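You operate a simulated robot arm through the tools that you are given. There is no shell and no other tool. Be economical: measure what you need, move in short steps, check, and stop when the job is done.

Carry out the task below with a simulated two-armed robot. There is one attempt and no reset: what you move stays moved.

Task
Pick up the paper sack with a green band with one hand, pass it to the other hand and put it on the bare end of the side bench. Open the middle sample drawer, take the white brush and leave it in the inside of the middle sample drawer and shut the drawer again. Take the count card that says "2 greened" from the bench behind the brush bar jig and leave it on the white lot sign there. Take the teal-top lot card from the top of the sack bench and put it on the end stand under the end chute. Take the paper sack with a blue band on the top of the sack bench and put it away on the shelf under the sizing gauge. Take the sample box from the top of the sack bench and leave it on the black belt between the yellow marks. Do these in any order. Set down upright: paper sack with a green band, count card, teal-top lot card, paper sack with a blue band, sample box.

Only the result counts: the job must be done as asked and must still hold three seconds after the hand-in. Knocking over, shifting, dropping, spilling or breaking anything else fails it.

Robot
Two 6-joint arms with two-finger parallel grippers on one trunk, on a base that drives. Base frame: it is fixed to the floor where the robot stands at the start and does not move with it; the origin is under the middle of the robot, x ahead of it, y to its left, z up. Units: m, degrees, N and s.
The left shoulder is at the start at [-0.103, 0.177, 0.605], the right one opposite. With the tool pointing down near the work surface each hand reaches from about 0.38 to 0.68 m from the robot's upright axis, wherever it stands, measured 20 degrees to its own side. Places, roughly: bare end of the side bench (20x48 cm) [0.5, 1.28, 0.88]; black belt between the yellow marks [-2.3, 7.1, 0.8]; count card [0.75, 3, 1]; end stand under the end chute [-2.3, 9.8, 0.5]; inside of the middle sample drawer [0.6, -0.6, 0.4]; lot sign [1, 2.75, 1]; middle sample drawer [0.5, -0.6, 0.5]; paper sack with a blue band [-1.75, 12, 0.75]; paper sack with a green band [0.5, 0, 0.25]; sample box [-1.75, 11.75, 0.75]; shelf under the sizing gauge [0.7, 0.1, 0.2]; teal-top lot card [-2, 11.75, 0.75]; white brush (11x5x5 cm) [0.7, -1.2, 0.9]. Payload 1.57 kg a hand.
Tool frame (each hand has its own): the origin (TCP) lies between the finger pads and is the grasp point; the fingertips stand 0.03 m ahead of it; z points along the fingers, y is the line along which they close. The gripper opens to 0.08 m. The fingers are 0.017 m wide and 0.012 m thick; the gripper's body (0.04 by 0.082 m) begins 0.08 m behind the TCP.
Orientation is that of the tool frame in the base frame, as [roll, pitch, yaw] about the fixed x, y, z axes, in that order (R = Rz(yaw) Ry(pitch) Rx(roll)). With the fingers straight down and closing along the base's y, the tool's x points along the base's -x, its y along +y and its z along -z.

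Tools
- The arms move only by the tool arm_command. It takes "left_deltas", "right_deltas" or both (then of equal length, played together; a hand with none holds still); each is a list of rows, each a list of 7 numbers: the turn, a rotation vector about the base's x, y, z in units of 120 degrees (1.0 is 120 degrees), then the shift along the base's x, y, z in units of 100 mm (1.0 is 100 mm), then the gripper command, from -1 (shut) to 1 (fully open), values between in proportion. In form: [[ax, ay, az, x, y, z, hand], ...]. A call has 1 to 12 rows; each row is the pose to reach, as a shift and turn from the pose commanded when the call began. A call with a number of a shift or a turn outside -1 to 1 is refused whole. Rows are played at 5 a second. More than 0.05 m and 8.6 degrees between two rows, or a gripper value outside its range, and nothing of the call is played. Where a pose cannot be reached the arm comes as near as it can. A force on the tool above 40 N (or 10 N above the force at the start of the call, whichever is more), or a blocked arm, ends the call early, and 0.2 s more pass. Each finger travels about 0.072 m/s and halts on what it meets, pressing with about 35 N; the grip force reading is that of the motor and also rises with nothing between the fingers. The clock runs only during rows and for 0.2 s after the last one: add rows that repeat a pose to give the fingers time. It gives the time, the measured TCP pose, the force on the tool (base axes), the opening and the grip force at its end, in the units of the frame above (readings bear some noise), with the torque about the TCP (base axes, N m) and any sound that the robot's microphone picked up.
- Cameras (640 x 400 px; columns grow to the right, rows downward): "scene" is now at [0.0482, -0.0321, 1.3001]; the picture's right is [-0.53, -0.85, 0.00], its down [-0.78, 0.48, -0.40] and it looks along [0.34, -0.21, -0.92] (base axes); focal length 256 px, centre (320, 200). "left" rides on the left gripper at [0.072, 0.007, -0.122] in its tool frame; the picture's right is [-0.09, 1.00, 0.00], its down [-0.84, -0.08, -0.54] and it looks along [-0.54, -0.05, 0.84] (tool axes); focal length 238 px, centre (320, 200). "right" rides on the right gripper at [0.072, -0.007, -0.122] in its tool frame; the picture's right is [0.09, 1.00, 0.00], its down [-0.84, 0.08, -0.54] and it looks along [-0.54, 0.05, 0.84] (tool axes); focal length 238 px, centre (320, 200). There is no depth. A picture from a camera that has moved, and an enlarged one, comes with that camera's place and axes in the base frame and with its lens.
- get_image(camera): a new picture of that camera. No time passes.
- lift_body(by): slides the trunk up (or, below 0, down) by that many m; the arms and the scene camera ride with it, the base frame stays. It gives what a move gives, with no picture.
- steer(legs): drives the robot by 1 to 6 legs, each [ahead, left, turn to the left] in m, m and degrees, along the robot's own axes; the way and the turn of a leg run together, so that a leg with both is an arc; at most 1.5 m and 180 degrees a leg. The arms and the cameras ride along, it lands a little off, and it stops where it bumps. It gives what a move gives.
- head_to(pan, tilt): turns the head with the scene camera to pan (to the left, within 143 degrees either way) and tilt (down, from -29 to 69), counted from straight ahead of the robot. It gives what a move gives.
- close_up(camera, box): a new picture of the part [left, top, right, bottom] of that camera's present view, enlarged. No time passes.
- job_done(): hands the job in; it is judged then, once.

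Work in short steps. Places have to be worked out from the pictures, the camera data and where the tool is seen: move nearer, look again, correct. Check each grasp and each placing, and mend what went wrong. You have 217 turns and 228 pictures in all, those below and enlarged ones among them. Open the grippers and draw the arms clear of the work before you hand the job in, unless the task says otherwise; then end with one line.

The tools are called after "Emit:" by a JSON object that holds its "method" and its "body". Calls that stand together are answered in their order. arm_command: Moves the arms, as the interface text tells. Its arguments: {"type":"object","properties":{"left_deltas":{"type":"array"},"right_deltas":{"type":"array"}},"required":[]} The other tools are called the same way: lift_body (by) slides the trunk up or down; steer (legs) drives the base; head_to (pan, tilt) turns the head that bears the scene camera; get_image (camera) takes a picture; close_up (camera, box) takes an enlarged picture of a part of a camera's view; job_done () hands the job in.

At the start:

```text
time: 0.0
left_tool_pos: [0.284, -0.034, 0.7276]
left_orientation: [180.0, 0.1, 180.0]
left_ft_force: [0.6, 0.7, -1.1]
left_moment: [-0.02, 0.0, 0.03]
left_gripper_width: 0.0798
left_grip_force: 0.1
right_tool_pos: [0.2714, -0.3118, 0.708]
right_orientation: [-180.0, 0.0, -179.9]
right_ft_force: [0.5, 0.2, -0.5]
right_moment: [0.03, 0.04, -0.02]
right_gripper_width: 0.0799
right_grip_force: 0.1
trunk travel left (down, up): [-0.05, 0.278]
robot x, y, heading: [0.0006, 0.0032, 0.1]
head pan, tilt: [-31.9, 66.4]
```

scene: 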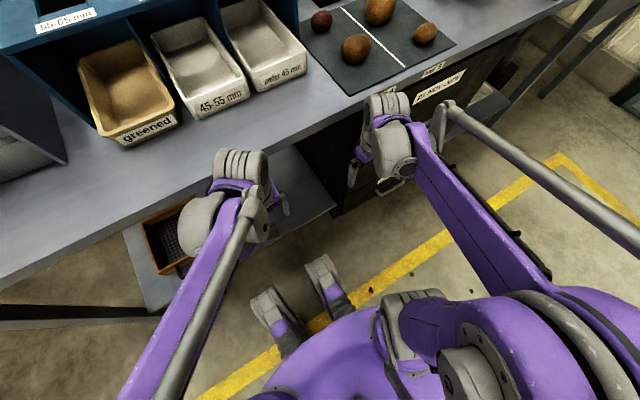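
right: 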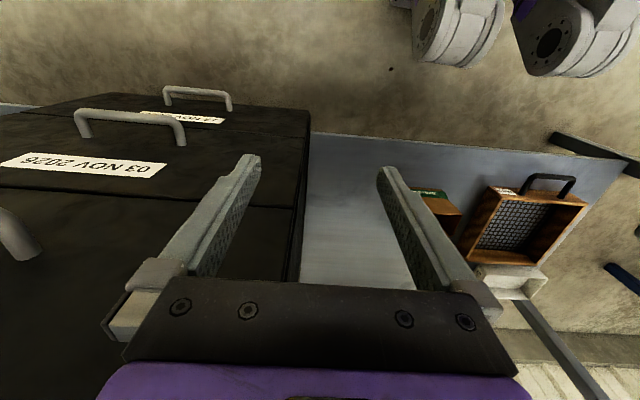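
left: 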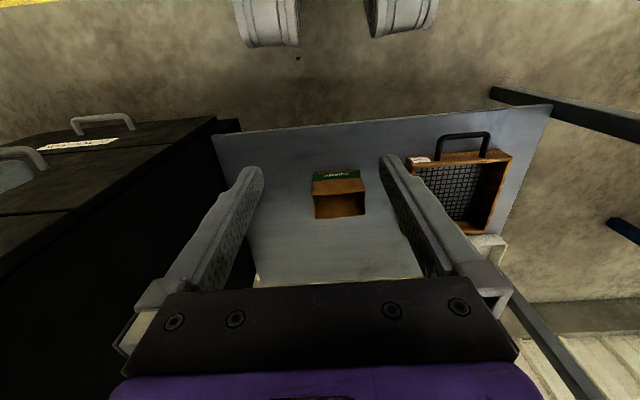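

I start by looking around with the head: ahead first.

Emit:
{"method": "head_to", "body": {"pan": 0, "tilt": 35}}

Emit:
{"method": "get_image", "body": {"camera": "scene"}}

Emit:
{"method": "head_to", "body": {"pan": 75, "tilt": 30}}

Emit:
{"method": "get_image", "body": {"camera": "scene"}}

Emit:
{"method": "head_to", "body": {"pan": -60, "tilt": 30}}

Emit:
{"method": "get_image", "body": {"camera": "scene"}}

```text
time: 1.0
left_tool_pos: [0.2833, -0.0349, 0.728]
left_orientation: [-179.9, 0.0, 180.0]
left_ft_force: [-0.2, -0.5, 0.4]
left_moment: [0.0, 0.01, 0.02]
left_gripper_width: 0.0801
left_grip_force: 0.0
right_tool_pos: [0.2725, -0.3135, 0.7088]
right_orientation: [-179.9, 0.0, 179.9]
right_ft_force: [0.1, -0.3, -0.9]
right_moment: [0.01, -0.05, -0.02]
right_gripper_width: 0.0798
right_grip_force: 0.0
trunk travel left (down, up): [-0.05, 0.278]
robot x, y, heading: [0.0013, 0.0001, -0.2]
head pan, tilt: [0.0, 35.0]
```

```text
224 pictures are left
camera scene: at [0.0861, -0.001, 1.3414], right [0.0, -1.0, 0.0], down [-0.57, 0.0, -0.82], along [0.82, 0.0, -0.57], focal length 256 px, centre (320, 200)
```

scene: 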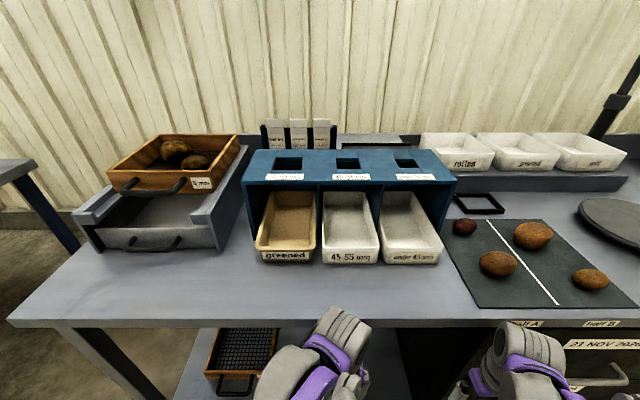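

```text
time: 2.4
left_tool_pos: [0.285, -0.0349, 0.7282]
left_orientation: [180.0, -0.1, 179.9]
left_ft_force: [-0.4, -0.1, 0.1]
left_moment: [-0.01, 0.03, 0.02]
left_gripper_width: 0.0804
left_grip_force: 0.0
right_tool_pos: [0.2716, -0.3123, 0.7097]
right_orientation: [-180.0, -0.1, 180.0]
right_ft_force: [-0.7, 0.7, -0.2]
right_moment: [0.01, 0.0, -0.02]
right_gripper_width: 0.0799
right_grip_force: 0.1
trunk travel left (down, up): [-0.05, 0.278]
robot x, y, heading: [0.0021, -0.0001, -0.2]
head pan, tilt: [75.0, 30.0]
```

```text
223 pictures are left
camera scene: at [0.0216, 0.0864, 1.3492], right [0.97, -0.26, 0.0], down [-0.13, -0.48, -0.87], along [0.22, 0.84, -0.5], focal length 256 px, centre (320, 200)
```

scene: 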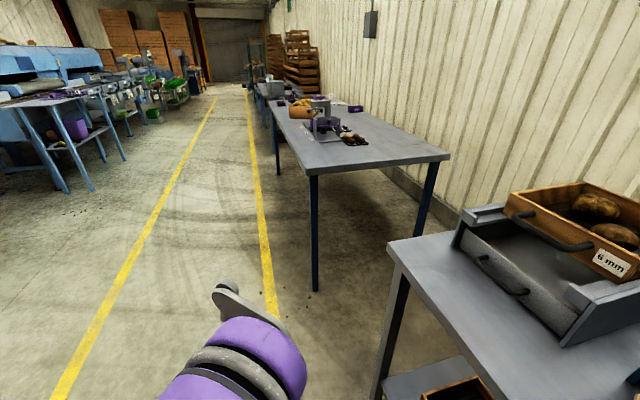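

```text
time: 4.6
left_tool_pos: [0.2829, -0.0341, 0.7281]
left_orientation: [179.9, 0.0, -180.0]
left_ft_force: [0.1, 0.7, -0.1]
left_moment: [0.03, 0.01, -0.02]
left_gripper_width: 0.08
left_grip_force: 0.0
right_tool_pos: [0.2714, -0.3121, 0.7093]
right_orientation: [-180.0, -0.1, 180.0]
right_ft_force: [0.8, 0.4, -0.3]
right_moment: [0.0, -0.01, 0.0]
right_gripper_width: 0.08
right_grip_force: 0.1
trunk travel left (down, up): [-0.05, 0.278]
robot x, y, heading: [-0.0032, 0.0011, -0.1]
head pan, tilt: [-60.0, 30.0]
```

```text
222 pictures are left
camera scene: at [0.0434, -0.0792, 1.3492], right [-0.87, -0.5, 0.0], down [-0.25, 0.43, -0.87], along [0.43, -0.75, -0.5], focal length 256 px, centre (320, 200)
```

scene: 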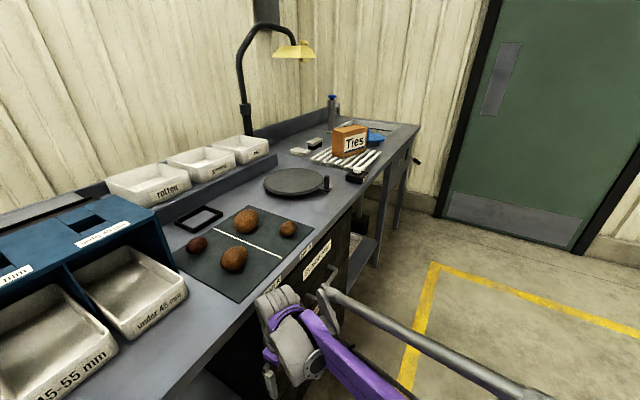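

The green-band sack is on the under-shelf in the left camera; I enlarge it.

Emit:
{"method": "close_up", "body": {"camera": "left", "box": [240, 130, 440, 255]}}

Emit:
{"method": "close_up", "body": {"camera": "right", "box": [380, 150, 540, 250]}}

Emit:
{"method": "head_to", "body": {"pan": 0, "tilt": 69}}

Emit:
{"method": "get_image", "body": {"camera": "scene"}}

```text
3.20 times, centred on (340, 192) of left
camera zoom: at [0.2114, -0.028, 0.8512], right [0.09, 1.0, 0.0], down [0.84, -0.08, 0.54], along [0.54, -0.05, -0.84], focal length 763 px, centre (256, 224)
```

zoom: 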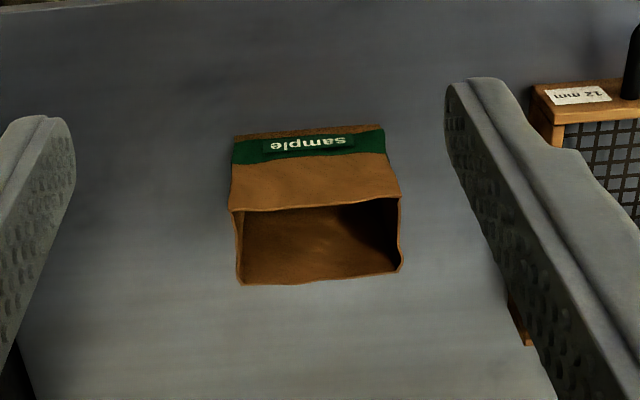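

```text
4.00 times, centred on (460, 200) of right
camera zoom: at [0.2008, -0.3198, 0.8305], right [-0.09, 1.0, 0.0], down [0.84, 0.08, 0.54], along [0.54, 0.05, -0.84], focal length 953 px, centre (-240, 200)
```

zoom: 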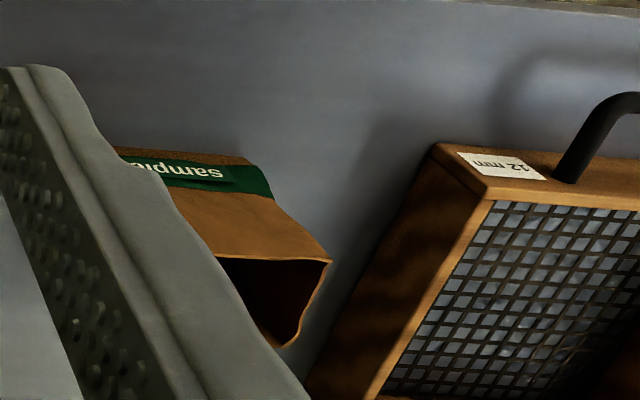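

```text
time: 5.9
left_tool_pos: [0.2841, -0.0346, 0.7284]
left_orientation: [180.0, 0.0, 179.9]
left_ft_force: [0.8, 0.2, -0.2]
left_moment: [0.02, 0.01, -0.01]
left_gripper_width: 0.0802
left_grip_force: 0.0
right_tool_pos: [0.2708, -0.3115, 0.7088]
right_orientation: [180.0, 0.0, -180.0]
right_ft_force: [0.7, -0.3, -0.6]
right_moment: [0.0, -0.02, 0.06]
right_gripper_width: 0.0798
right_grip_force: 0.1
trunk travel left (down, up): [-0.05, 0.278]
robot x, y, heading: [-0.0017, -0.0, -0.1]
head pan, tilt: [0.0, 68.8]
```

```text
219 pictures are left
camera scene: at [0.054, -0.0009, 1.2978], right [0.0, -1.0, 0.0], down [-0.93, 0.0, -0.36], along [0.36, 0.0, -0.93], focal length 256 px, centre (320, 200)
```

scene: 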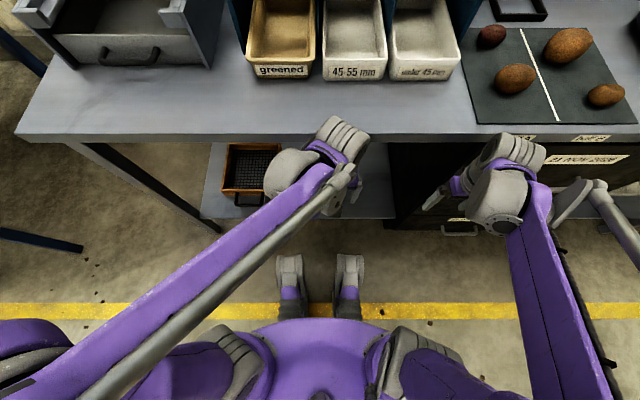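

Sack spans about x 0.53–0.61, y −0.08–0.06, top near 0.33, open on top. I'll move the left hand aside and bring the right hand down with fingers tilted forward, to pinch the sack's right wall.

Emit:
{"method": "arm_command", "body": {"left_deltas": [[0, 0, 0, 0, 0.4, 0, 1], [0, 0, 0, 0, 0.8, 0, 1], [0, 0, 0, 0, 1, 0, 1], [0, 0, 0, 0, 1, 0, 1], [0, 0, 0, 0, 1, 0, 1]], "right_deltas": [[0, -0.06, 0, -0.1, 0.3, -0.2, 1], [0, -0.12, 0, -0.2, 0.6, -0.4, 1], [0, -0.18, 0, -0.2, 0.9, -0.6, 1], [0, -0.24, 0, -0.2, 1, -0.8, 1], [0, -0.3, 0, -0.2, 1, -1, 1]]}}

Emit:
{"method": "arm_command", "body": {"left_deltas": [[0, 0, 0, 0, 0.4, 0, 1], [0, 0, 0, 0, 0.8, 0, 1], [0, 0, 0, 0, 1, 0, 1]], "right_deltas": [[0, 0, 0, 0, 0.2, -0.4, 1], [0, 0, 0, 0, 0.4, -0.8, 1], [0, 0, 0, 0, 0.6, -1, 1]]}}

Emit:
{"method": "get_image", "body": {"camera": "scene"}}

Emit:
{"method": "get_image", "body": {"camera": "right"}}

```text
time: 7.1
left_tool_pos: [0.2852, 0.0652, 0.7289]
left_orientation: [-180.0, -0.1, -180.0]
left_ft_force: [0.1, 0.1, -0.2]
left_moment: [-0.02, 0.01, 0.0]
left_gripper_width: 0.08
left_grip_force: 0.0
right_tool_pos: [0.2514, -0.2117, 0.608]
right_orientation: [179.9, 36.2, -180.0]
right_ft_force: [-0.7, -0.3, -1.3]
right_moment: [0.01, -0.02, -0.01]
right_gripper_width: 0.08
right_grip_force: 0.1
trunk travel left (down, up): [-0.05, 0.278]
robot x, y, heading: [0.0005, 0.0019, 0.2]
head pan, tilt: [0.0, 68.8]
```

```text
time: 7.9
left_tool_pos: [0.284, 0.1654, 0.7282]
left_orientation: [-180.0, 0.0, -179.9]
left_ft_force: [0.4, 0.5, -0.4]
left_moment: [-0.02, 0.02, -0.01]
left_gripper_width: 0.08
left_grip_force: 0.0
right_tool_pos: [0.2703, -0.1542, 0.5675]
right_orientation: [-180.0, 35.8, -180.0]
right_ft_force: [0.8, 0.6, -0.3]
right_moment: [-0.03, 0.03, 0.0]
right_gripper_width: 0.0801
right_grip_force: 0.1
right hand out of reach, approached as far as the arm can: row 1, 2, 3
trunk travel left (down, up): [-0.05, 0.278]
robot x, y, heading: [-0.0004, 0.0004, -0.0]
head pan, tilt: [0.0, 68.8]
```

```text
218 pictures are left
camera scene: at [0.0543, -0.0008, 1.2977], right [0.0, -1.0, 0.0], down [-0.93, 0.0, -0.36], along [0.36, 0.0, -0.93], focal length 256 px, centre (320, 200)
```

scene: 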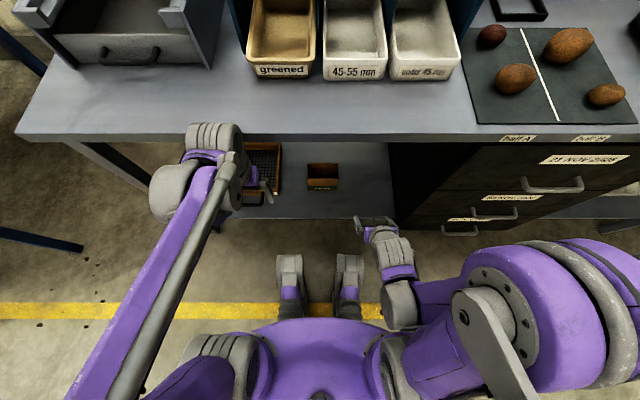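

```text
217 pictures are left
camera right: at [0.1426, -0.1618, 0.6243], right [-0.07, 1.0, -0.05], down [0.36, 0.08, 0.93], along [0.93, 0.05, -0.36], focal length 238 px, centre (320, 200)
```

right: 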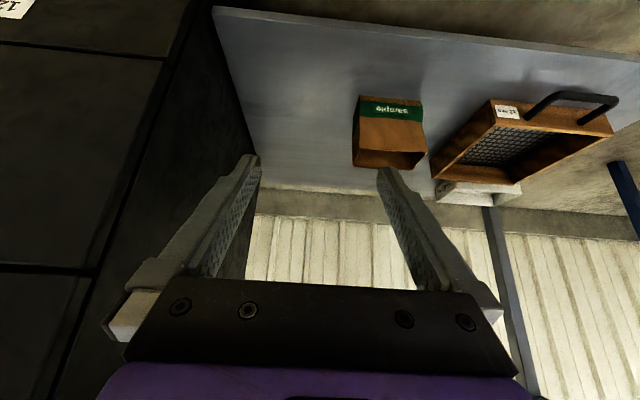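

The shelf triangulates to z≈0.25, sack top ≈0.37, right wall at y≈−0.073, x≈0.50–0.575. I move the right hand forward under the bench, above the rim.

Emit:
{"method": "arm_command", "body": {"right_deltas": [[0, 0, 0, 0.4, 0.1, 0, 1], [0, 0, 0, 0.8, 0.3, 0, 1], [0, 0, 0, 1, 0.5, 0, 1]]}}

Emit:
{"method": "get_image", "body": {"camera": "right"}}

Emit:
{"method": "get_image", "body": {"camera": "scene"}}

```text
time: 8.7
left_tool_pos: [0.2845, 0.1643, 0.7289]
left_orientation: [-179.9, 0.0, 180.0]
left_ft_force: [0.4, -0.2, -0.4]
left_moment: [0.02, 0.05, 0.01]
left_gripper_width: 0.0802
left_grip_force: 0.0
right_tool_pos: [0.3709, -0.1032, 0.566]
right_orientation: [-180.0, 36.0, 179.9]
right_ft_force: [-0.3, 0.1, 0.2]
right_moment: [0.01, 0.02, 0.0]
right_gripper_width: 0.08
right_grip_force: 0.2
trunk travel left (down, up): [-0.05, 0.278]
robot x, y, heading: [-0.0009, -0.0008, 0.1]
head pan, tilt: [0.0, 68.8]
```

```text
216 pictures are left
camera right: at [0.2437, -0.1112, 0.6227], right [-0.07, 1.0, -0.05], down [0.36, 0.08, 0.93], along [0.93, 0.05, -0.36], focal length 238 px, centre (320, 200)
```

right: 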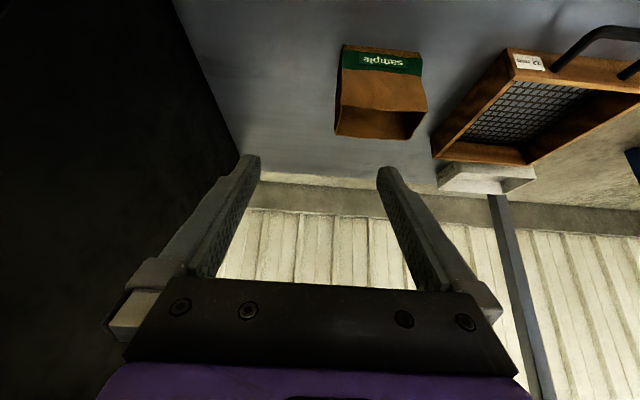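

```text
215 pictures are left
camera scene: at [0.0542, -0.0007, 1.2977], right [0.0, -1.0, 0.0], down [-0.93, 0.0, -0.36], along [0.36, 0.0, -0.93], focal length 256 px, centre (320, 200)
```

scene: 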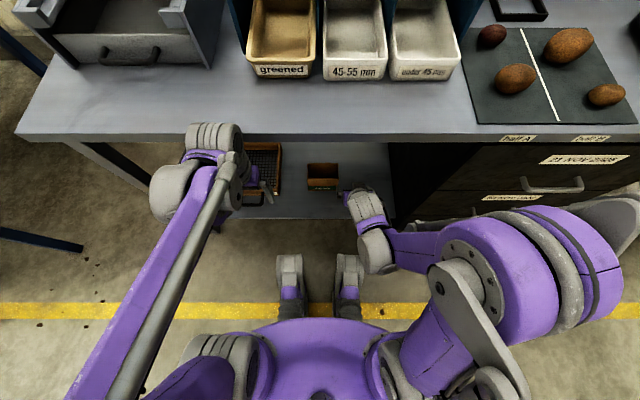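

The sack rim's right wall confirmed at y≈−0.075, x 0.51–0.58, z≈0.37. Moving to a pre-grasp pose behind/above it.

Emit:
{"method": "arm_command", "body": {"right_deltas": [[0, 0, 0, 0.33, 0.1, -0.33, 1], [0, 0, 0, 0.66, 0.2, -0.66, 1], [0, 0, 0, 0.95, 0.28, -1, 1]]}}

Emit:
{"method": "arm_command", "body": {"right_deltas": [[0, 0, 0, 0.1, 0, -0.25, 1]]}}

Emit:
{"method": "get_image", "body": {"camera": "right"}}

Emit:
{"method": "get_image", "body": {"camera": "scene"}}

```text
time: 9.5
left_tool_pos: [0.2851, 0.1653, 0.7289]
left_orientation: [-180.0, 0.0, 179.9]
left_ft_force: [-0.3, 0.3, 0.2]
left_moment: [0.01, -0.01, 0.03]
left_gripper_width: 0.0799
left_grip_force: 0.1
right_tool_pos: [0.4675, -0.0765, 0.4656]
right_orientation: [180.0, 36.0, 179.9]
right_ft_force: [-0.5, -0.3, -1.2]
right_moment: [0.01, -0.01, 0.01]
right_gripper_width: 0.0801
right_grip_force: 0.0
trunk travel left (down, up): [-0.05, 0.278]
robot x, y, heading: [0.0006, 0.002, -0.1]
head pan, tilt: [0.0, 68.8]
```

```text
time: 9.9
left_tool_pos: [0.285, 0.1656, 0.7293]
left_orientation: [180.0, 0.0, 179.9]
left_ft_force: [0.0, 0.0, 0.2]
left_moment: [0.01, -0.02, -0.02]
left_gripper_width: 0.0799
left_grip_force: 0.0
right_tool_pos: [0.4764, -0.0769, 0.4423]
right_orientation: [180.0, 36.0, -180.0]
right_ft_force: [-0.7, -0.4, -0.1]
right_moment: [-0.01, 0.02, 0.01]
right_gripper_width: 0.08
right_grip_force: 0.0
trunk travel left (down, up): [-0.05, 0.278]
robot x, y, heading: [-0.0013, -0.0012, 0.1]
head pan, tilt: [0.0, 68.8]
```

```text
214 pictures are left
camera right: at [0.3487, -0.0844, 0.4983], right [-0.07, 1.0, -0.05], down [0.36, 0.08, 0.93], along [0.93, 0.05, -0.36], focal length 238 px, centre (320, 200)
```

right: 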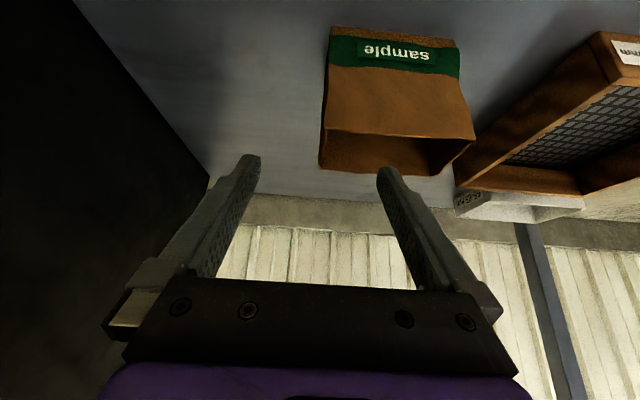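

```text
213 pictures are left
camera scene: at [0.0545, -0.0009, 1.2977], right [0.0, -1.0, 0.0], down [-0.93, 0.0, -0.36], along [0.36, 0.0, -0.93], focal length 256 px, centre (320, 200)
```

scene: 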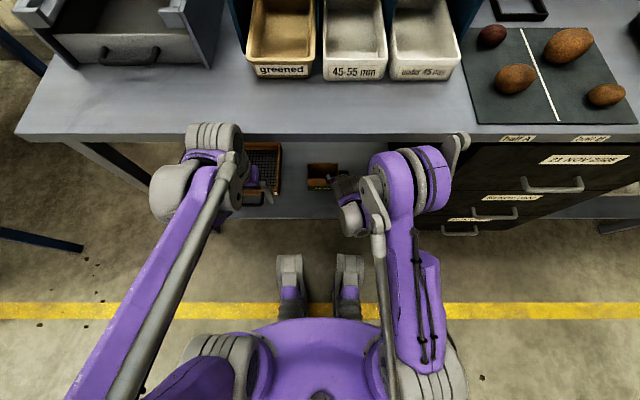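

The elbow is close to the bench's front edge, so I back the base 0.10 m so that the arm works more extended.

Emit:
{"method": "steer", "body": {"legs": [[-0.1, 0, 0]]}}

Emit:
{"method": "arm_command", "body": {"right_deltas": [[0, 0, 0, 0.5, 0, 0, 1], [0, 0, 0, 1, 0, 0, 1]]}}

Emit:
{"method": "get_image", "body": {"camera": "scene"}}

Emit:
{"method": "get_image", "body": {"camera": "right"}}

```text
time: 11.1
left_tool_pos: [0.1852, 0.1658, 0.7294]
left_orientation: [179.9, 0.0, 180.0]
left_ft_force: [-0.3, -0.1, -0.1]
left_moment: [-0.03, -0.03, 0.0]
left_gripper_width: 0.0801
left_grip_force: 0.0
right_tool_pos: [0.3786, -0.0764, 0.443]
right_orientation: [179.9, 36.0, -179.9]
right_ft_force: [0.6, 0.3, -0.2]
right_moment: [0.02, 0.0, -0.01]
right_gripper_width: 0.0799
right_grip_force: 0.0
trunk travel left (down, up): [-0.05, 0.278]
robot x, y, heading: [-0.0994, -0.0025, 0.1]
head pan, tilt: [0.0, 68.8]
```

```text
time: 11.7
left_tool_pos: [0.1847, 0.1659, 0.7294]
left_orientation: [-180.0, 0.0, -179.9]
left_ft_force: [-0.5, 0.6, 0.3]
left_moment: [0.04, 0.01, 0.0]
left_gripper_width: 0.0799
left_grip_force: 0.1
right_tool_pos: [0.479, -0.0773, 0.4421]
right_orientation: [-180.0, 36.0, -180.0]
right_ft_force: [-0.3, 0.3, -0.8]
right_moment: [0.02, 0.0, -0.01]
right_gripper_width: 0.0801
right_grip_force: 0.0
trunk travel left (down, up): [-0.05, 0.278]
robot x, y, heading: [-0.0992, -0.002, -0.1]
head pan, tilt: [0.0, 68.8]
```

```text
212 pictures are left
camera scene: at [-0.0445, -0.0009, 1.2977], right [0.0, -1.0, 0.0], down [-0.93, 0.0, -0.36], along [0.36, 0.0, -0.93], focal length 256 px, centre (320, 200)
```

scene: 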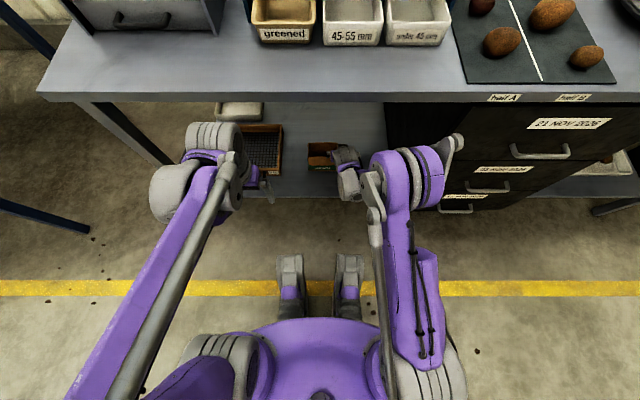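

```text
211 pictures are left
camera right: at [0.3511, -0.0845, 0.4982], right [-0.07, 1.0, -0.05], down [0.36, 0.08, 0.93], along [0.93, 0.05, -0.36], focal length 238 px, centre (320, 200)
```

right: 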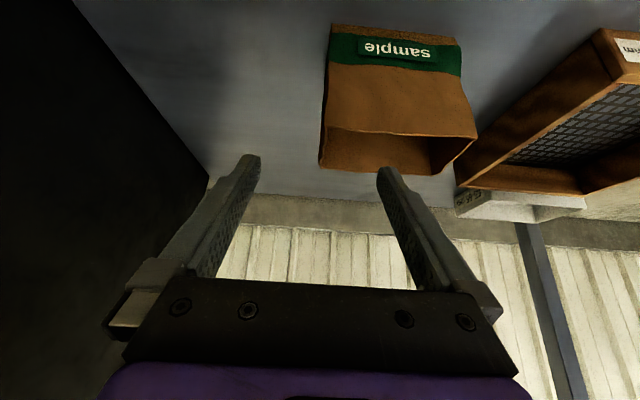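

Clear now. Wall at y≈−0.074. I slide along the tool direction so that the fingers straddle the right wall, and check.

Emit:
{"method": "arm_command", "body": {"right_deltas": [[0, 0, 0, 0.2, 0.03, -0.29, 1], [0, 0, 0, 0.4, 0.03, -0.58, 1], [0, 0, 0, 0.6, 0.03, -0.85, 1]]}}

Emit:
{"method": "get_image", "body": {"camera": "right"}}

```text
time: 12.5
left_tool_pos: [0.1855, 0.1648, 0.7288]
left_orientation: [-179.9, 0.0, 179.9]
left_ft_force: [-0.3, -0.9, -0.3]
left_moment: [0.03, 0.01, -0.02]
left_gripper_width: 0.0799
left_grip_force: 0.0
right_tool_pos: [0.5395, -0.075, 0.3558]
right_orientation: [-180.0, 35.9, 180.0]
right_ft_force: [-0.8, 0.2, -0.2]
right_moment: [0.0, -0.03, 0.0]
right_gripper_width: 0.0802
right_grip_force: 0.0
trunk travel left (down, up): [-0.05, 0.278]
robot x, y, heading: [-0.0991, 0.0019, 0.1]
head pan, tilt: [0.0, 68.8]
```

```text
210 pictures are left
camera right: at [0.41, -0.0816, 0.412], right [-0.08, 1.0, -0.05], down [0.36, 0.08, 0.93], along [0.93, 0.05, -0.36], focal length 238 px, centre (320, 200)
```

right: 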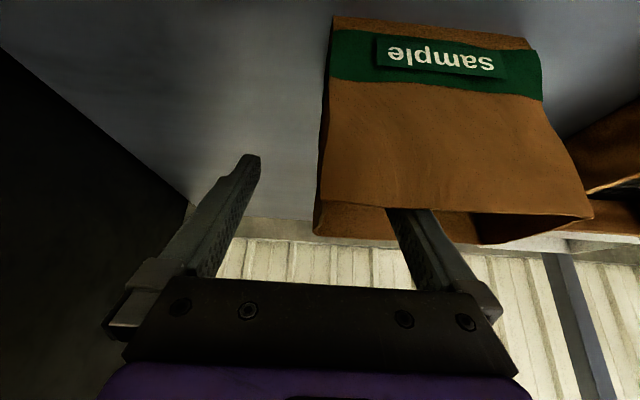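

The inner finger is inside the bag, outer outside. I go 1.5 cm deeper and close.

Emit:
{"method": "arm_command", "body": {"right_deltas": [[0, 0, 0, 0.05, 0, -0.15, 1], [0, 0, 0, 0.05, 0, -0.15, 0], [0, 0, 0, 0.05, 0, -0.15, -1], [0, 0, 0, 0.05, 0, -0.15, -1], [0, 0, 0, 0.05, 0, -0.15, -1]]}}

Emit:
{"method": "get_image", "body": {"camera": "right"}}

```text
time: 13.7
left_tool_pos: [0.1839, 0.1645, 0.7291]
left_orientation: [180.0, 0.0, 179.9]
left_ft_force: [0.0, 0.0, -0.6]
left_moment: [-0.01, 0.02, 0.01]
left_gripper_width: 0.08
left_grip_force: 0.1
right_tool_pos: [0.5431, -0.0746, 0.3411]
right_orientation: [180.0, 36.0, 180.0]
right_ft_force: [-0.1, 0.5, 0.1]
right_moment: [-0.02, -0.01, 0.0]
right_gripper_width: 0.0034
right_grip_force: 24.4
trunk travel left (down, up): [-0.05, 0.278]
robot x, y, heading: [-0.0994, 0.0027, -0.1]
head pan, tilt: [0.0, 68.8]
```

```text
209 pictures are left
camera right: at [0.4147, -0.0814, 0.3975], right [-0.08, 1.0, -0.05], down [0.36, 0.08, 0.93], along [0.93, 0.05, -0.36], focal length 238 px, centre (320, 200)
```

right: 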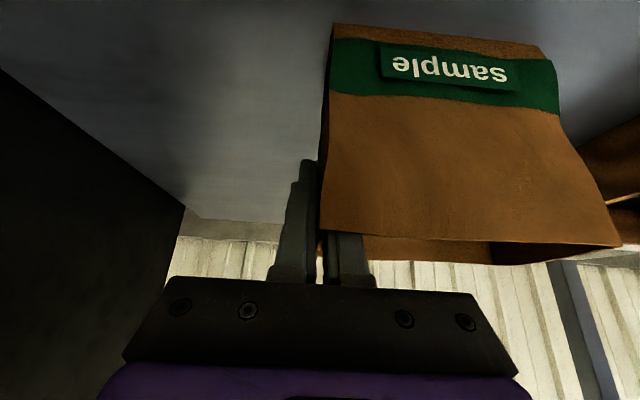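

Wall held (3.4 mm). Lift 8 cm and check that it stays level.

Emit:
{"method": "arm_command", "body": {"right_deltas": [[0, 0, 0, 0, 0, 0.2, -1], [0, 0, 0, 0, 0, 0.5, -1], [0, 0, 0, 0, 0, 0.8, -1]]}}

Emit:
{"method": "get_image", "body": {"camera": "right"}}

```text
time: 14.5
left_tool_pos: [0.1852, 0.1657, 0.7285]
left_orientation: [180.0, 0.1, 180.0]
left_ft_force: [0.3, -0.5, 0.5]
left_moment: [0.01, 0.0, 0.0]
left_gripper_width: 0.0798
left_grip_force: 0.1
right_tool_pos: [0.542, -0.0749, 0.4211]
right_orientation: [-180.0, 36.0, 180.0]
right_ft_force: [-0.1, 0.3, -0.5]
right_moment: [-0.04, -0.02, 0.03]
right_gripper_width: 0.0032
right_grip_force: 24.4
trunk travel left (down, up): [-0.05, 0.278]
robot x, y, heading: [-0.0972, 0.0013, -0.1]
head pan, tilt: [0.0, 68.8]
```

```text
208 pictures are left
camera right: at [0.4141, -0.0816, 0.4779], right [-0.08, 1.0, -0.05], down [0.36, 0.08, 0.93], along [0.93, 0.05, -0.36], focal length 238 px, centre (320, 200)
```

right: 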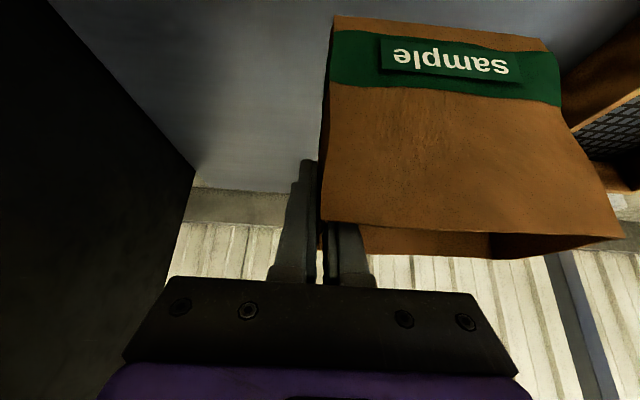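

The sack hangs level. I back out of the bench by 0.4 m and raise the right hand to a handover height, bringing the left hand forward.

Emit:
{"method": "steer", "body": {"legs": [[-0.4, 0, 0]]}}

Emit:
{"method": "arm_command", "body": {"left_deltas": [[0, 0, 0, 0.4, 0, 0.3, 1], [0, 0, 0, 0.8, 0, 0.6, 1], [0, 0, 0, 1, 0, 0.9, 1]], "right_deltas": [[0, 0, 0, -0.1, 0, 0.4, -1], [0, 0, 0, -0.3, 0, 0.8, -1], [0, 0, 0, -0.5, 0, 1, -1]]}}

Emit:
{"method": "arm_command", "body": {"left_deltas": [[0, 0, 0, 0.4, 0, 0.3, 1], [0, 0, 0, 0.8, 0, 0.5, 1], [0, 0, 0, 1, 0, 0.6, 1]], "right_deltas": [[0, 0, 0, -0.1, 0, 0.4, -1], [0, 0, 0, -0.3, 0, 0.8, -1], [0, 0, 0, -0.5, 0, 1, -1]]}}

Emit:
{"method": "get_image", "body": {"camera": "scene"}}

Emit:
{"method": "get_image", "body": {"camera": "left"}}

```text
time: 17.0
left_tool_pos: [-0.2162, 0.1646, 0.7285]
left_orientation: [-180.0, -0.1, 180.0]
left_ft_force: [0.5, 0.2, 0.4]
left_moment: [0.0, -0.03, 0.04]
left_gripper_width: 0.0802
left_grip_force: 0.0
right_tool_pos: [0.143, -0.0748, 0.422]
right_orientation: [-180.0, 36.0, 179.9]
right_ft_force: [-0.7, 0.1, -0.3]
right_moment: [-0.02, 0.0, -0.01]
right_gripper_width: 0.0032
right_grip_force: 24.3
trunk travel left (down, up): [-0.05, 0.278]
robot x, y, heading: [-0.5005, 0.0017, -0.1]
head pan, tilt: [0.0, 68.8]
```

```text
time: 17.8
left_tool_pos: [-0.1151, 0.1644, 0.8206]
left_orientation: [180.0, 0.0, -180.0]
left_ft_force: [0.2, 0.3, 0.4]
left_moment: [0.02, 0.02, 0.04]
left_gripper_width: 0.0798
left_grip_force: 0.1
right_tool_pos: [0.092, -0.075, 0.5222]
right_orientation: [-180.0, 36.0, -179.9]
right_ft_force: [0.0, 0.8, -1.0]
right_moment: [-0.05, -0.03, 0.0]
right_gripper_width: 0.0036
right_grip_force: 24.2
trunk travel left (down, up): [-0.05, 0.278]
robot x, y, heading: [-0.4972, 0.0, -0.0]
head pan, tilt: [0.0, 68.8]
```

```text
time: 18.6
left_tool_pos: [-0.0133, 0.1635, 0.8788]
left_orientation: [-180.0, 0.0, 180.0]
left_ft_force: [0.0, -0.4, -0.3]
left_moment: [0.03, 0.0, -0.01]
left_gripper_width: 0.0801
left_grip_force: 0.1
right_tool_pos: [0.0425, -0.0757, 0.6219]
right_orientation: [180.0, 36.0, 179.9]
right_ft_force: [0.2, 0.2, -0.6]
right_moment: [-0.02, -0.01, 0.01]
right_gripper_width: 0.0033
right_grip_force: 24.5
trunk travel left (down, up): [-0.05, 0.278]
robot x, y, heading: [-0.4981, -0.003, -0.1]
head pan, tilt: [0.0, 68.8]
```

```text
207 pictures are left
camera scene: at [-0.4449, -0.0011, 1.2978], right [0.0, -1.0, 0.0], down [-0.93, 0.0, -0.36], along [0.36, 0.0, -0.93], focal length 256 px, centre (320, 200)
```

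scene: 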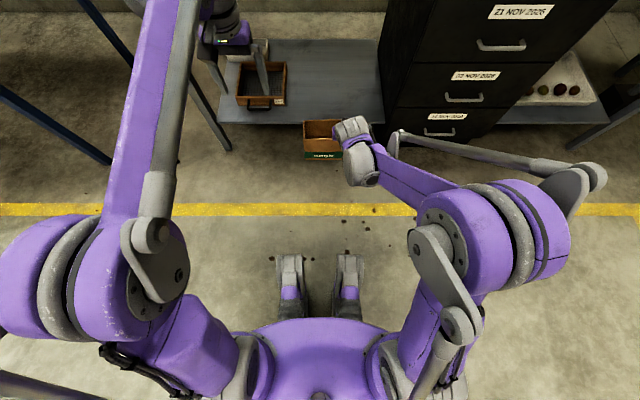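

```text
206 pictures are left
camera left: at [-0.0874, 0.1712, 1.0024], right [0.09, 1.0, 0.0], down [0.84, -0.08, 0.54], along [0.54, -0.05, -0.84], focal length 238 px, centre (320, 200)
```

left: 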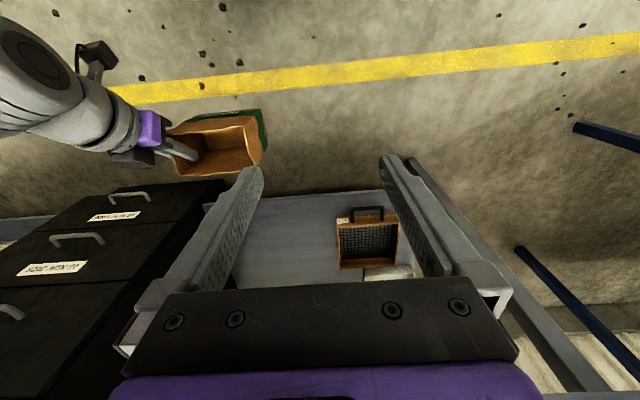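

The sack's left wall should be near y=0.061, x≈0.04, rim z≈0.652. I position the left hand above it and descend part way.

Emit:
{"method": "arm_command", "body": {"left_deltas": [[0, 0, 0, 0.2, -0.4, 0, 1], [0, 0, 0, 0.4, -0.8, 0, 1], [0, 0, 0, 0.53, -1, -0.3, 1], [0, 0, 0, 0.53, -1, -0.7, 1], [0, 0, 0, 0.53, -1, -1, 1]]}}

Emit:
{"method": "get_image", "body": {"camera": "left"}}

```text
time: 19.8
left_tool_pos: [0.0387, 0.0647, 0.7793]
left_orientation: [179.9, 0.0, -180.0]
left_ft_force: [-0.2, 0.4, -1.0]
left_moment: [0.02, -0.03, 0.0]
left_gripper_width: 0.08
left_grip_force: 0.1
right_tool_pos: [0.044, -0.0747, 0.6214]
right_orientation: [-180.0, 36.0, -179.9]
right_ft_force: [-0.1, 0.1, -0.6]
right_moment: [-0.03, -0.01, 0.02]
right_gripper_width: 0.0032
right_grip_force: 24.3
trunk travel left (down, up): [-0.05, 0.278]
robot x, y, heading: [-0.5015, 0.0021, -0.1]
head pan, tilt: [0.0, 68.8]
```

```text
205 pictures are left
camera left: at [-0.0343, 0.0714, 0.902], right [0.09, 1.0, 0.0], down [0.84, -0.08, 0.54], along [0.54, -0.05, -0.84], focal length 238 px, centre (320, 200)
```

left: 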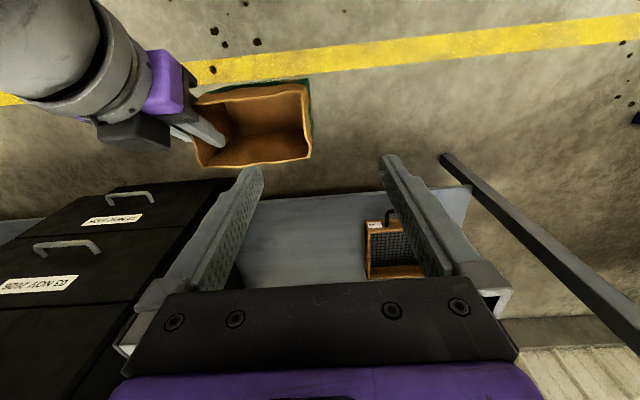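

Wall centre computed at (0.034, 0.053). Correct and descend so the fingers straddle it.

Emit:
{"method": "arm_command", "body": {"left_deltas": [[0, 0, 0, -0.05, -0.12, -0.3, 1], [0, 0, 0, -0.05, -0.12, -0.7, 1], [0, 0, 0, -0.05, -0.12, -0.9, 1]]}}

Emit:
{"method": "get_image", "body": {"camera": "left"}}

```text
time: 20.6
left_tool_pos: [0.0313, 0.0519, 0.6877]
left_orientation: [-180.0, -0.1, -180.0]
left_ft_force: [0.6, -0.1, -0.2]
left_moment: [0.0, 0.0, 0.01]
left_gripper_width: 0.0796
left_grip_force: 0.1
right_tool_pos: [0.0431, -0.0739, 0.6214]
right_orientation: [-180.0, 36.1, 180.0]
right_ft_force: [-0.1, 0.9, -0.8]
right_moment: [0.0, -0.01, 0.0]
right_gripper_width: 0.0033
right_grip_force: 24.7
trunk travel left (down, up): [-0.05, 0.278]
robot x, y, heading: [-0.5006, 0.0001, 0.1]
head pan, tilt: [0.0, 68.8]
```

```text
204 pictures are left
camera left: at [-0.0403, 0.0588, 0.8112], right [0.09, 1.0, 0.0], down [0.84, -0.08, 0.54], along [0.54, -0.05, -0.84], focal length 238 px, centre (320, 200)
```

left: 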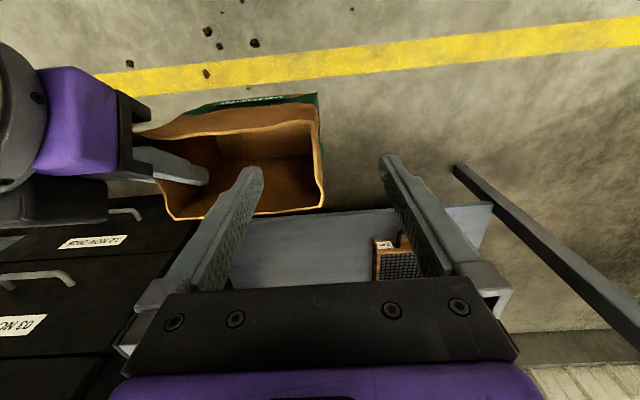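

Well centred. Descend 6 cm and close the left hand.

Emit:
{"method": "arm_command", "body": {"left_deltas": [[0, 0, 0, 0.03, 0, -0.3, 1], [0, 0, 0, 0.03, 0, -0.6, 1], [0, 0, 0, 0.03, 0, -0.6, 0], [0, 0, 0, 0.03, 0, -0.6, -1], [0, 0, 0, 0.03, 0, -0.6, -1], [0, 0, 0, 0.03, 0, -0.6, -1]]}}

Emit:
{"method": "get_image", "body": {"camera": "left"}}

Emit:
{"method": "get_image", "body": {"camera": "right"}}

```text
time: 22.0
left_tool_pos: [0.0382, 0.0518, 0.6283]
left_orientation: [180.0, 0.0, 180.0]
left_ft_force: [0.8, -4.4, -1.5]
left_moment: [0.07, 0.03, 0.04]
left_gripper_width: 0.0031
left_grip_force: 23.9
right_tool_pos: [0.0436, -0.0746, 0.621]
right_orientation: [-179.9, 36.0, -180.0]
right_ft_force: [0.3, 4.1, 1.0]
right_moment: [0.02, 0.0, -0.01]
right_gripper_width: 0.0033
right_grip_force: 24.3
trunk travel left (down, up): [-0.05, 0.278]
robot x, y, heading: [-0.4965, 0.0031, -0.0]
head pan, tilt: [0.0, 68.8]
```

```text
203 pictures are left
camera left: at [-0.0366, 0.0582, 0.7517], right [0.09, 1.0, 0.0], down [0.84, -0.08, 0.54], along [0.54, -0.05, -0.84], focal length 238 px, centre (320, 200)
```

left: 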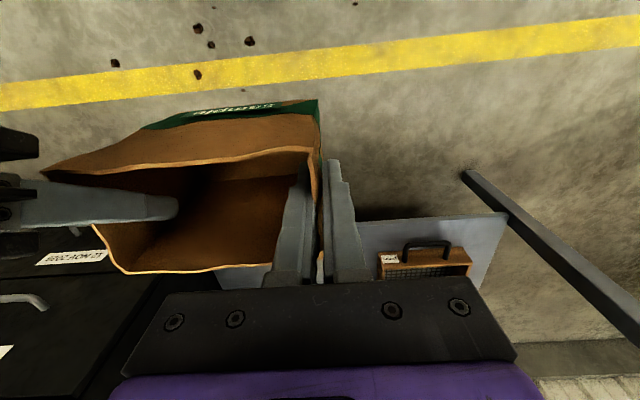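

```text
202 pictures are left
camera right: at [-0.0855, -0.0818, 0.6774], right [-0.07, 1.0, -0.05], down [0.36, 0.08, 0.93], along [0.93, 0.05, -0.36], focal length 238 px, centre (320, 200)
```

right: 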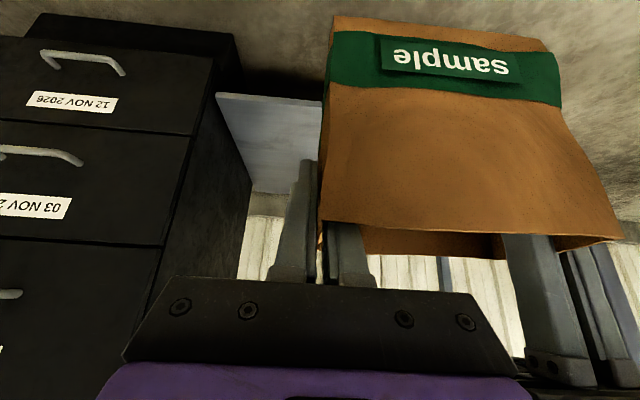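

Both hands hold. Release the right hand and back it out along its tool axis.

Emit:
{"method": "arm_command", "body": {"right_deltas": [[0, 0, 0, 0, 0, 0, 0.3], [0, 0, 0, 0, 0, 0, 0.3], [0, 0, 0, -0.2, 0, 0.29, 0.3], [0, 0, 0, -0.4, 0, 0.58, 0.3], [0, 0, 0, -0.6, 0, 0.87, 0.3], [0, 0, 0, -0.6, -0.4, 0.9, 0.3], [0, 0, 0, -0.7, -0.8, 0.9, 0.3]]}}

Emit:
{"method": "get_image", "body": {"camera": "left"}}

```text
time: 23.6
left_tool_pos: [0.0361, 0.0511, 0.6287]
left_orientation: [-180.0, 0.0, -179.9]
left_ft_force: [-0.7, 0.1, 0.4]
left_moment: [0.06, -0.02, 0.04]
left_gripper_width: 0.0033
left_grip_force: 24.3
right_tool_pos: [-0.0284, -0.1563, 0.7116]
right_orientation: [180.0, 36.0, -179.9]
right_ft_force: [-0.2, 0.5, 0.4]
right_moment: [-0.01, -0.02, 0.0]
right_gripper_width: 0.0522
right_grip_force: 0.1
trunk travel left (down, up): [-0.05, 0.278]
robot x, y, heading: [-0.4987, -0.0006, -0.0]
head pan, tilt: [0.0, 68.8]
```

```text
201 pictures are left
camera left: at [-0.0368, 0.0584, 0.7519], right [0.09, 1.0, 0.0], down [0.84, -0.08, 0.54], along [0.54, -0.05, -0.84], focal length 238 px, centre (320, 200)
```

left: 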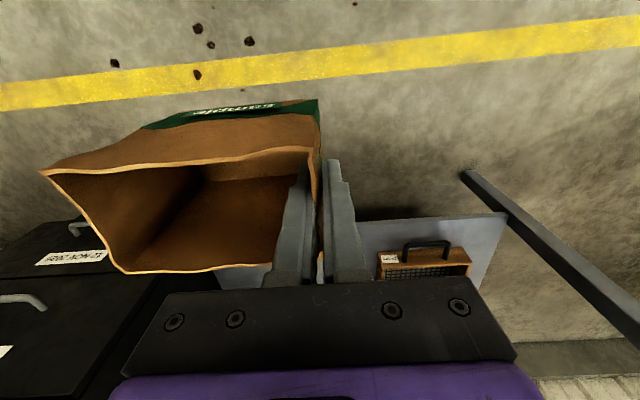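

Handover done. I drive left 1.29 m at this distance from the benches, raise the trunk, and look at the side bench.

Emit:
{"method": "steer", "body": {"legs": [[0, 1.29, 0]]}}

Emit:
{"method": "lift_body", "body": {"by": 0.27}}

Emit:
{"method": "arm_command", "body": {"left_deltas": [[0, 0, 0, 0, 0, 0.4, -1], [0, 0, 0, 0, 0, 0.8, -1], [0, 0, 0, 0, 0, 1, -1]], "right_deltas": [[0, 0.06, 0, 0, -0.4, 0.2, 1], [0, 0.12, 0, 0, -0.8, 0.4, 1], [0, 0.18, 0, 0, -1, 0.5, 1]]}}

Emit:
{"method": "head_to", "body": {"pan": 0, "tilt": 40}}

Emit:
{"method": "get_image", "body": {"camera": "scene"}}

```text
time: 35.1
left_tool_pos: [0.0324, 1.3444, 0.6289]
left_orientation: [-179.9, 0.0, -179.7]
left_ft_force: [0.3, 1.0, 0.2]
left_moment: [0.01, 0.01, -0.03]
left_gripper_width: 0.0033
left_grip_force: 24.2
right_tool_pos: [-0.0309, 1.1356, 0.712]
right_orientation: [180.0, 36.0, -179.7]
right_ft_force: [-0.4, 0.1, -0.4]
right_moment: [0.0, -0.01, -0.02]
right_gripper_width: 0.0522
right_grip_force: 0.2
trunk travel left (down, up): [-0.05, 0.278]
robot x, y, heading: [-0.5032, 1.2868, 0.2]
head pan, tilt: [0.0, 68.8]
```

```text
time: 37.8
left_tool_pos: [0.0325, 1.3436, 0.8989]
left_orientation: [180.0, 0.0, -179.6]
left_ft_force: [0.6, 0.8, -0.2]
left_moment: [0.02, 0.0, 0.0]
left_gripper_width: 0.003
left_grip_force: 24.4
right_tool_pos: [-0.0296, 1.1367, 0.9825]
right_orientation: [-179.9, 36.1, -179.7]
right_ft_force: [-0.4, 0.4, -0.5]
right_moment: [0.02, -0.01, 0.04]
right_gripper_width: 0.0519
right_grip_force: 0.0
trunk travel left (down, up): [-0.32, 0.008]
robot x, y, heading: [-0.5024, 1.2887, 0.3]
head pan, tilt: [0.0, 68.8]
```

```text
time: 38.6
left_tool_pos: [0.0338, 1.3442, 0.9984]
left_orientation: [180.0, 0.0, -179.7]
left_ft_force: [0.1, 0.6, -0.9]
left_moment: [-0.02, 0.01, 0.0]
left_gripper_width: 0.0033
left_grip_force: 23.8
right_tool_pos: [-0.0298, 1.0351, 1.0319]
right_orientation: [179.8, 14.4, -179.7]
right_ft_force: [0.7, -0.8, 0.6]
right_moment: [-0.03, -0.01, -0.01]
right_gripper_width: 0.08
right_grip_force: 0.0
trunk travel left (down, up): [-0.32, 0.008]
robot x, y, heading: [-0.501, 1.2911, 0.2]
head pan, tilt: [0.0, 68.8]
```

```text
time: 39.6
left_tool_pos: [0.0318, 1.3447, 0.9987]
left_orientation: [179.9, 0.1, -179.7]
left_ft_force: [0.7, -0.9, 1.0]
left_moment: [-0.02, 0.0, 0.01]
left_gripper_width: 0.003
left_grip_force: 24.2
right_tool_pos: [-0.0312, 1.0357, 1.0311]
right_orientation: [-180.0, 14.4, -179.7]
right_ft_force: [-0.4, -0.3, 0.3]
right_moment: [-0.01, -0.03, -0.03]
right_gripper_width: 0.08
right_grip_force: 0.1
trunk travel left (down, up): [-0.32, 0.008]
robot x, y, heading: [-0.5001, 1.2918, 0.2]
head pan, tilt: [0.0, 40.0]
```

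```text
200 pictures are left
camera scene: at [-0.4607, 1.2888, 1.6163], right [0.01, -1.0, 0.0], down [-0.64, 0.0, -0.77], along [0.77, 0.0, -0.64], focal length 256 px, centre (320, 200)
```

scene: 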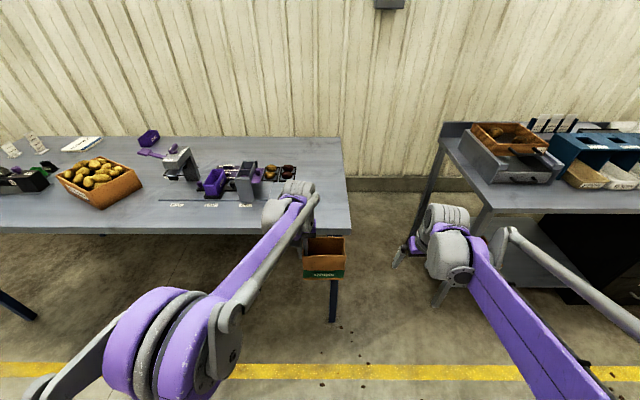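

Bench end at y≈1.163, front edge x≈0.24; the bare strip is clear. I raise the sack slightly and drive ahead 0.36 m.

Emit:
{"method": "arm_command", "body": {"left_deltas": [[0, 0, 0, 0, 0, 0.4, -1], [0, 0, 0, 0, 0, 0.6, -1]]}}

Emit:
{"method": "steer", "body": {"legs": [[0.36, 0, 0]]}}

Emit:
{"method": "head_to", "body": {"pan": 0, "tilt": 60}}

Emit:
{"method": "get_image", "body": {"camera": "scene"}}

Emit:
{"method": "get_image", "body": {"camera": "left"}}

```text
time: 40.2
left_tool_pos: [0.0319, 1.3427, 1.0582]
left_orientation: [180.0, -0.1, -179.7]
left_ft_force: [0.2, -0.3, 0.5]
left_moment: [0.05, 0.02, 0.03]
left_gripper_width: 0.0028
left_grip_force: 24.4
right_tool_pos: [-0.0315, 1.0369, 1.031]
right_orientation: [179.8, 14.4, -179.7]
right_ft_force: [0.0, 0.0, 0.3]
right_moment: [-0.01, 0.03, -0.01]
right_gripper_width: 0.0801
right_grip_force: 0.0
trunk travel left (down, up): [-0.32, 0.008]
robot x, y, heading: [-0.5019, 1.289, 0.1]
head pan, tilt: [0.0, 40.0]
```

```text
time: 42.5
left_tool_pos: [0.391, 1.3466, 1.0571]
left_orientation: [-180.0, 0.0, -179.6]
left_ft_force: [0.7, -0.9, -0.4]
left_moment: [-0.01, 0.0, -0.04]
left_gripper_width: 0.0032
left_grip_force: 24.3
right_tool_pos: [0.3272, 1.0375, 1.031]
right_orientation: [179.9, 14.5, -179.7]
right_ft_force: [-0.3, 0.3, -0.1]
right_moment: [-0.02, -0.03, -0.03]
right_gripper_width: 0.0799
right_grip_force: 0.0
trunk travel left (down, up): [-0.32, 0.008]
robot x, y, heading: [-0.145, 1.2915, 0.3]
head pan, tilt: [0.0, 40.0]
```

```text
time: 43.3
left_tool_pos: [0.3904, 1.3453, 1.058]
left_orientation: [180.0, 0.0, -179.6]
left_ft_force: [-0.3, -0.1, -1.2]
left_moment: [-0.01, -0.01, 0.03]
left_gripper_width: 0.003
left_grip_force: 23.6
right_tool_pos: [0.3288, 1.0378, 1.0301]
right_orientation: [179.8, 14.4, -179.7]
right_ft_force: [-0.6, 0.5, -0.1]
right_moment: [-0.02, 0.03, 0.0]
right_gripper_width: 0.0801
right_grip_force: 0.0
trunk travel left (down, up): [-0.32, 0.008]
robot x, y, heading: [-0.1413, 1.2913, 0.5]
head pan, tilt: [0.0, 60.0]
```

```text
199 pictures are left
camera scene: at [-0.1205, 1.2909, 1.5897], right [0.01, -1.0, 0.0], down [-0.87, -0.01, -0.5], along [0.5, 0.0, -0.87], focal length 256 px, centre (320, 200)
```

scene: 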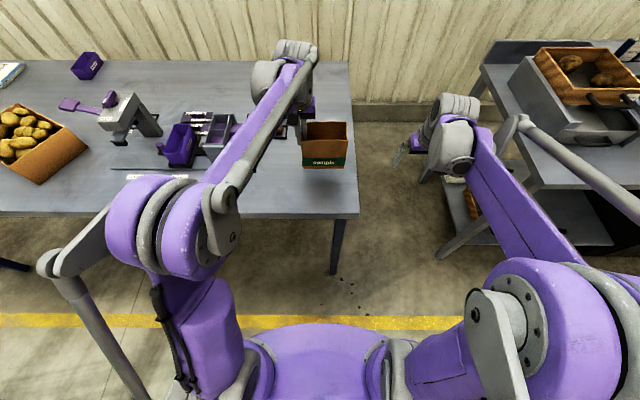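

```text
198 pictures are left
camera left: at [0.3178, 1.3527, 1.1804], right [0.09, 1.0, 0.0], down [0.84, -0.07, 0.54], along [0.54, -0.05, -0.84], focal length 238 px, centre (320, 200)
```

left: 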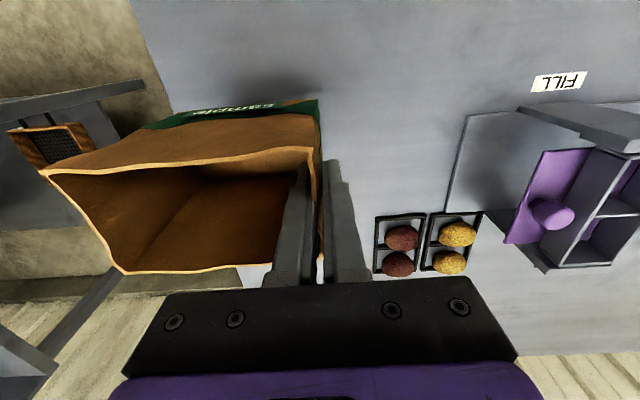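

Bare strip well aligned. Move ahead 6 cm and lower 7 cm, then inspect the gap.

Emit:
{"method": "arm_command", "body": {"left_deltas": [[0, 0, 0, 0.4, 0, -0.2, -1], [0, 0, 0, 0.6, 0, -0.45, -1], [0, 0, 0, 0.6, 0, -0.7, -1]]}}

Emit:
{"method": "close_up", "body": {"camera": "scene", "box": [240, 60, 400, 220]}}

```text
time: 44.1
left_tool_pos: [0.4515, 1.3471, 0.9875]
left_orientation: [180.0, 0.1, -179.6]
left_ft_force: [-0.2, 0.1, -0.6]
left_moment: [0.04, 0.03, 0.03]
left_gripper_width: 0.0032
left_grip_force: 24.4
right_tool_pos: [0.328, 1.0388, 1.0307]
right_orientation: [179.9, 14.4, -179.6]
right_ft_force: [0.9, -1.3, 1.0]
right_moment: [0.02, -0.02, -0.01]
right_gripper_width: 0.0798
right_grip_force: 0.0
trunk travel left (down, up): [-0.32, 0.008]
robot x, y, heading: [-0.1441, 1.2916, 0.1]
head pan, tilt: [0.0, 60.0]
```

```text
2.50 times, centred on (320, 140) of scene
camera zoom: at [-0.1207, 1.2909, 1.5896], right [0.01, -1.0, 0.0], down [-0.87, -0.01, -0.5], along [0.5, 0.0, -0.87], focal length 640 px, centre (320, 350)
```

zoom: 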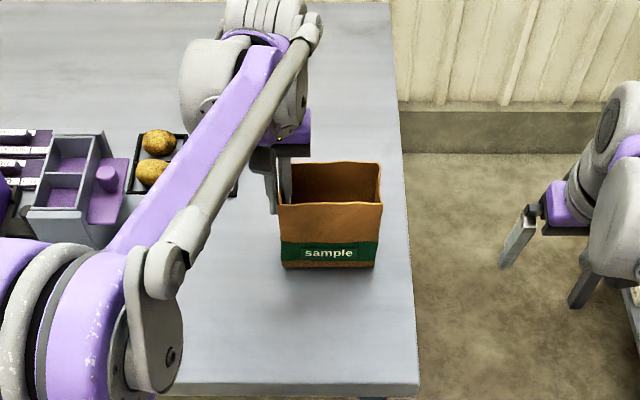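

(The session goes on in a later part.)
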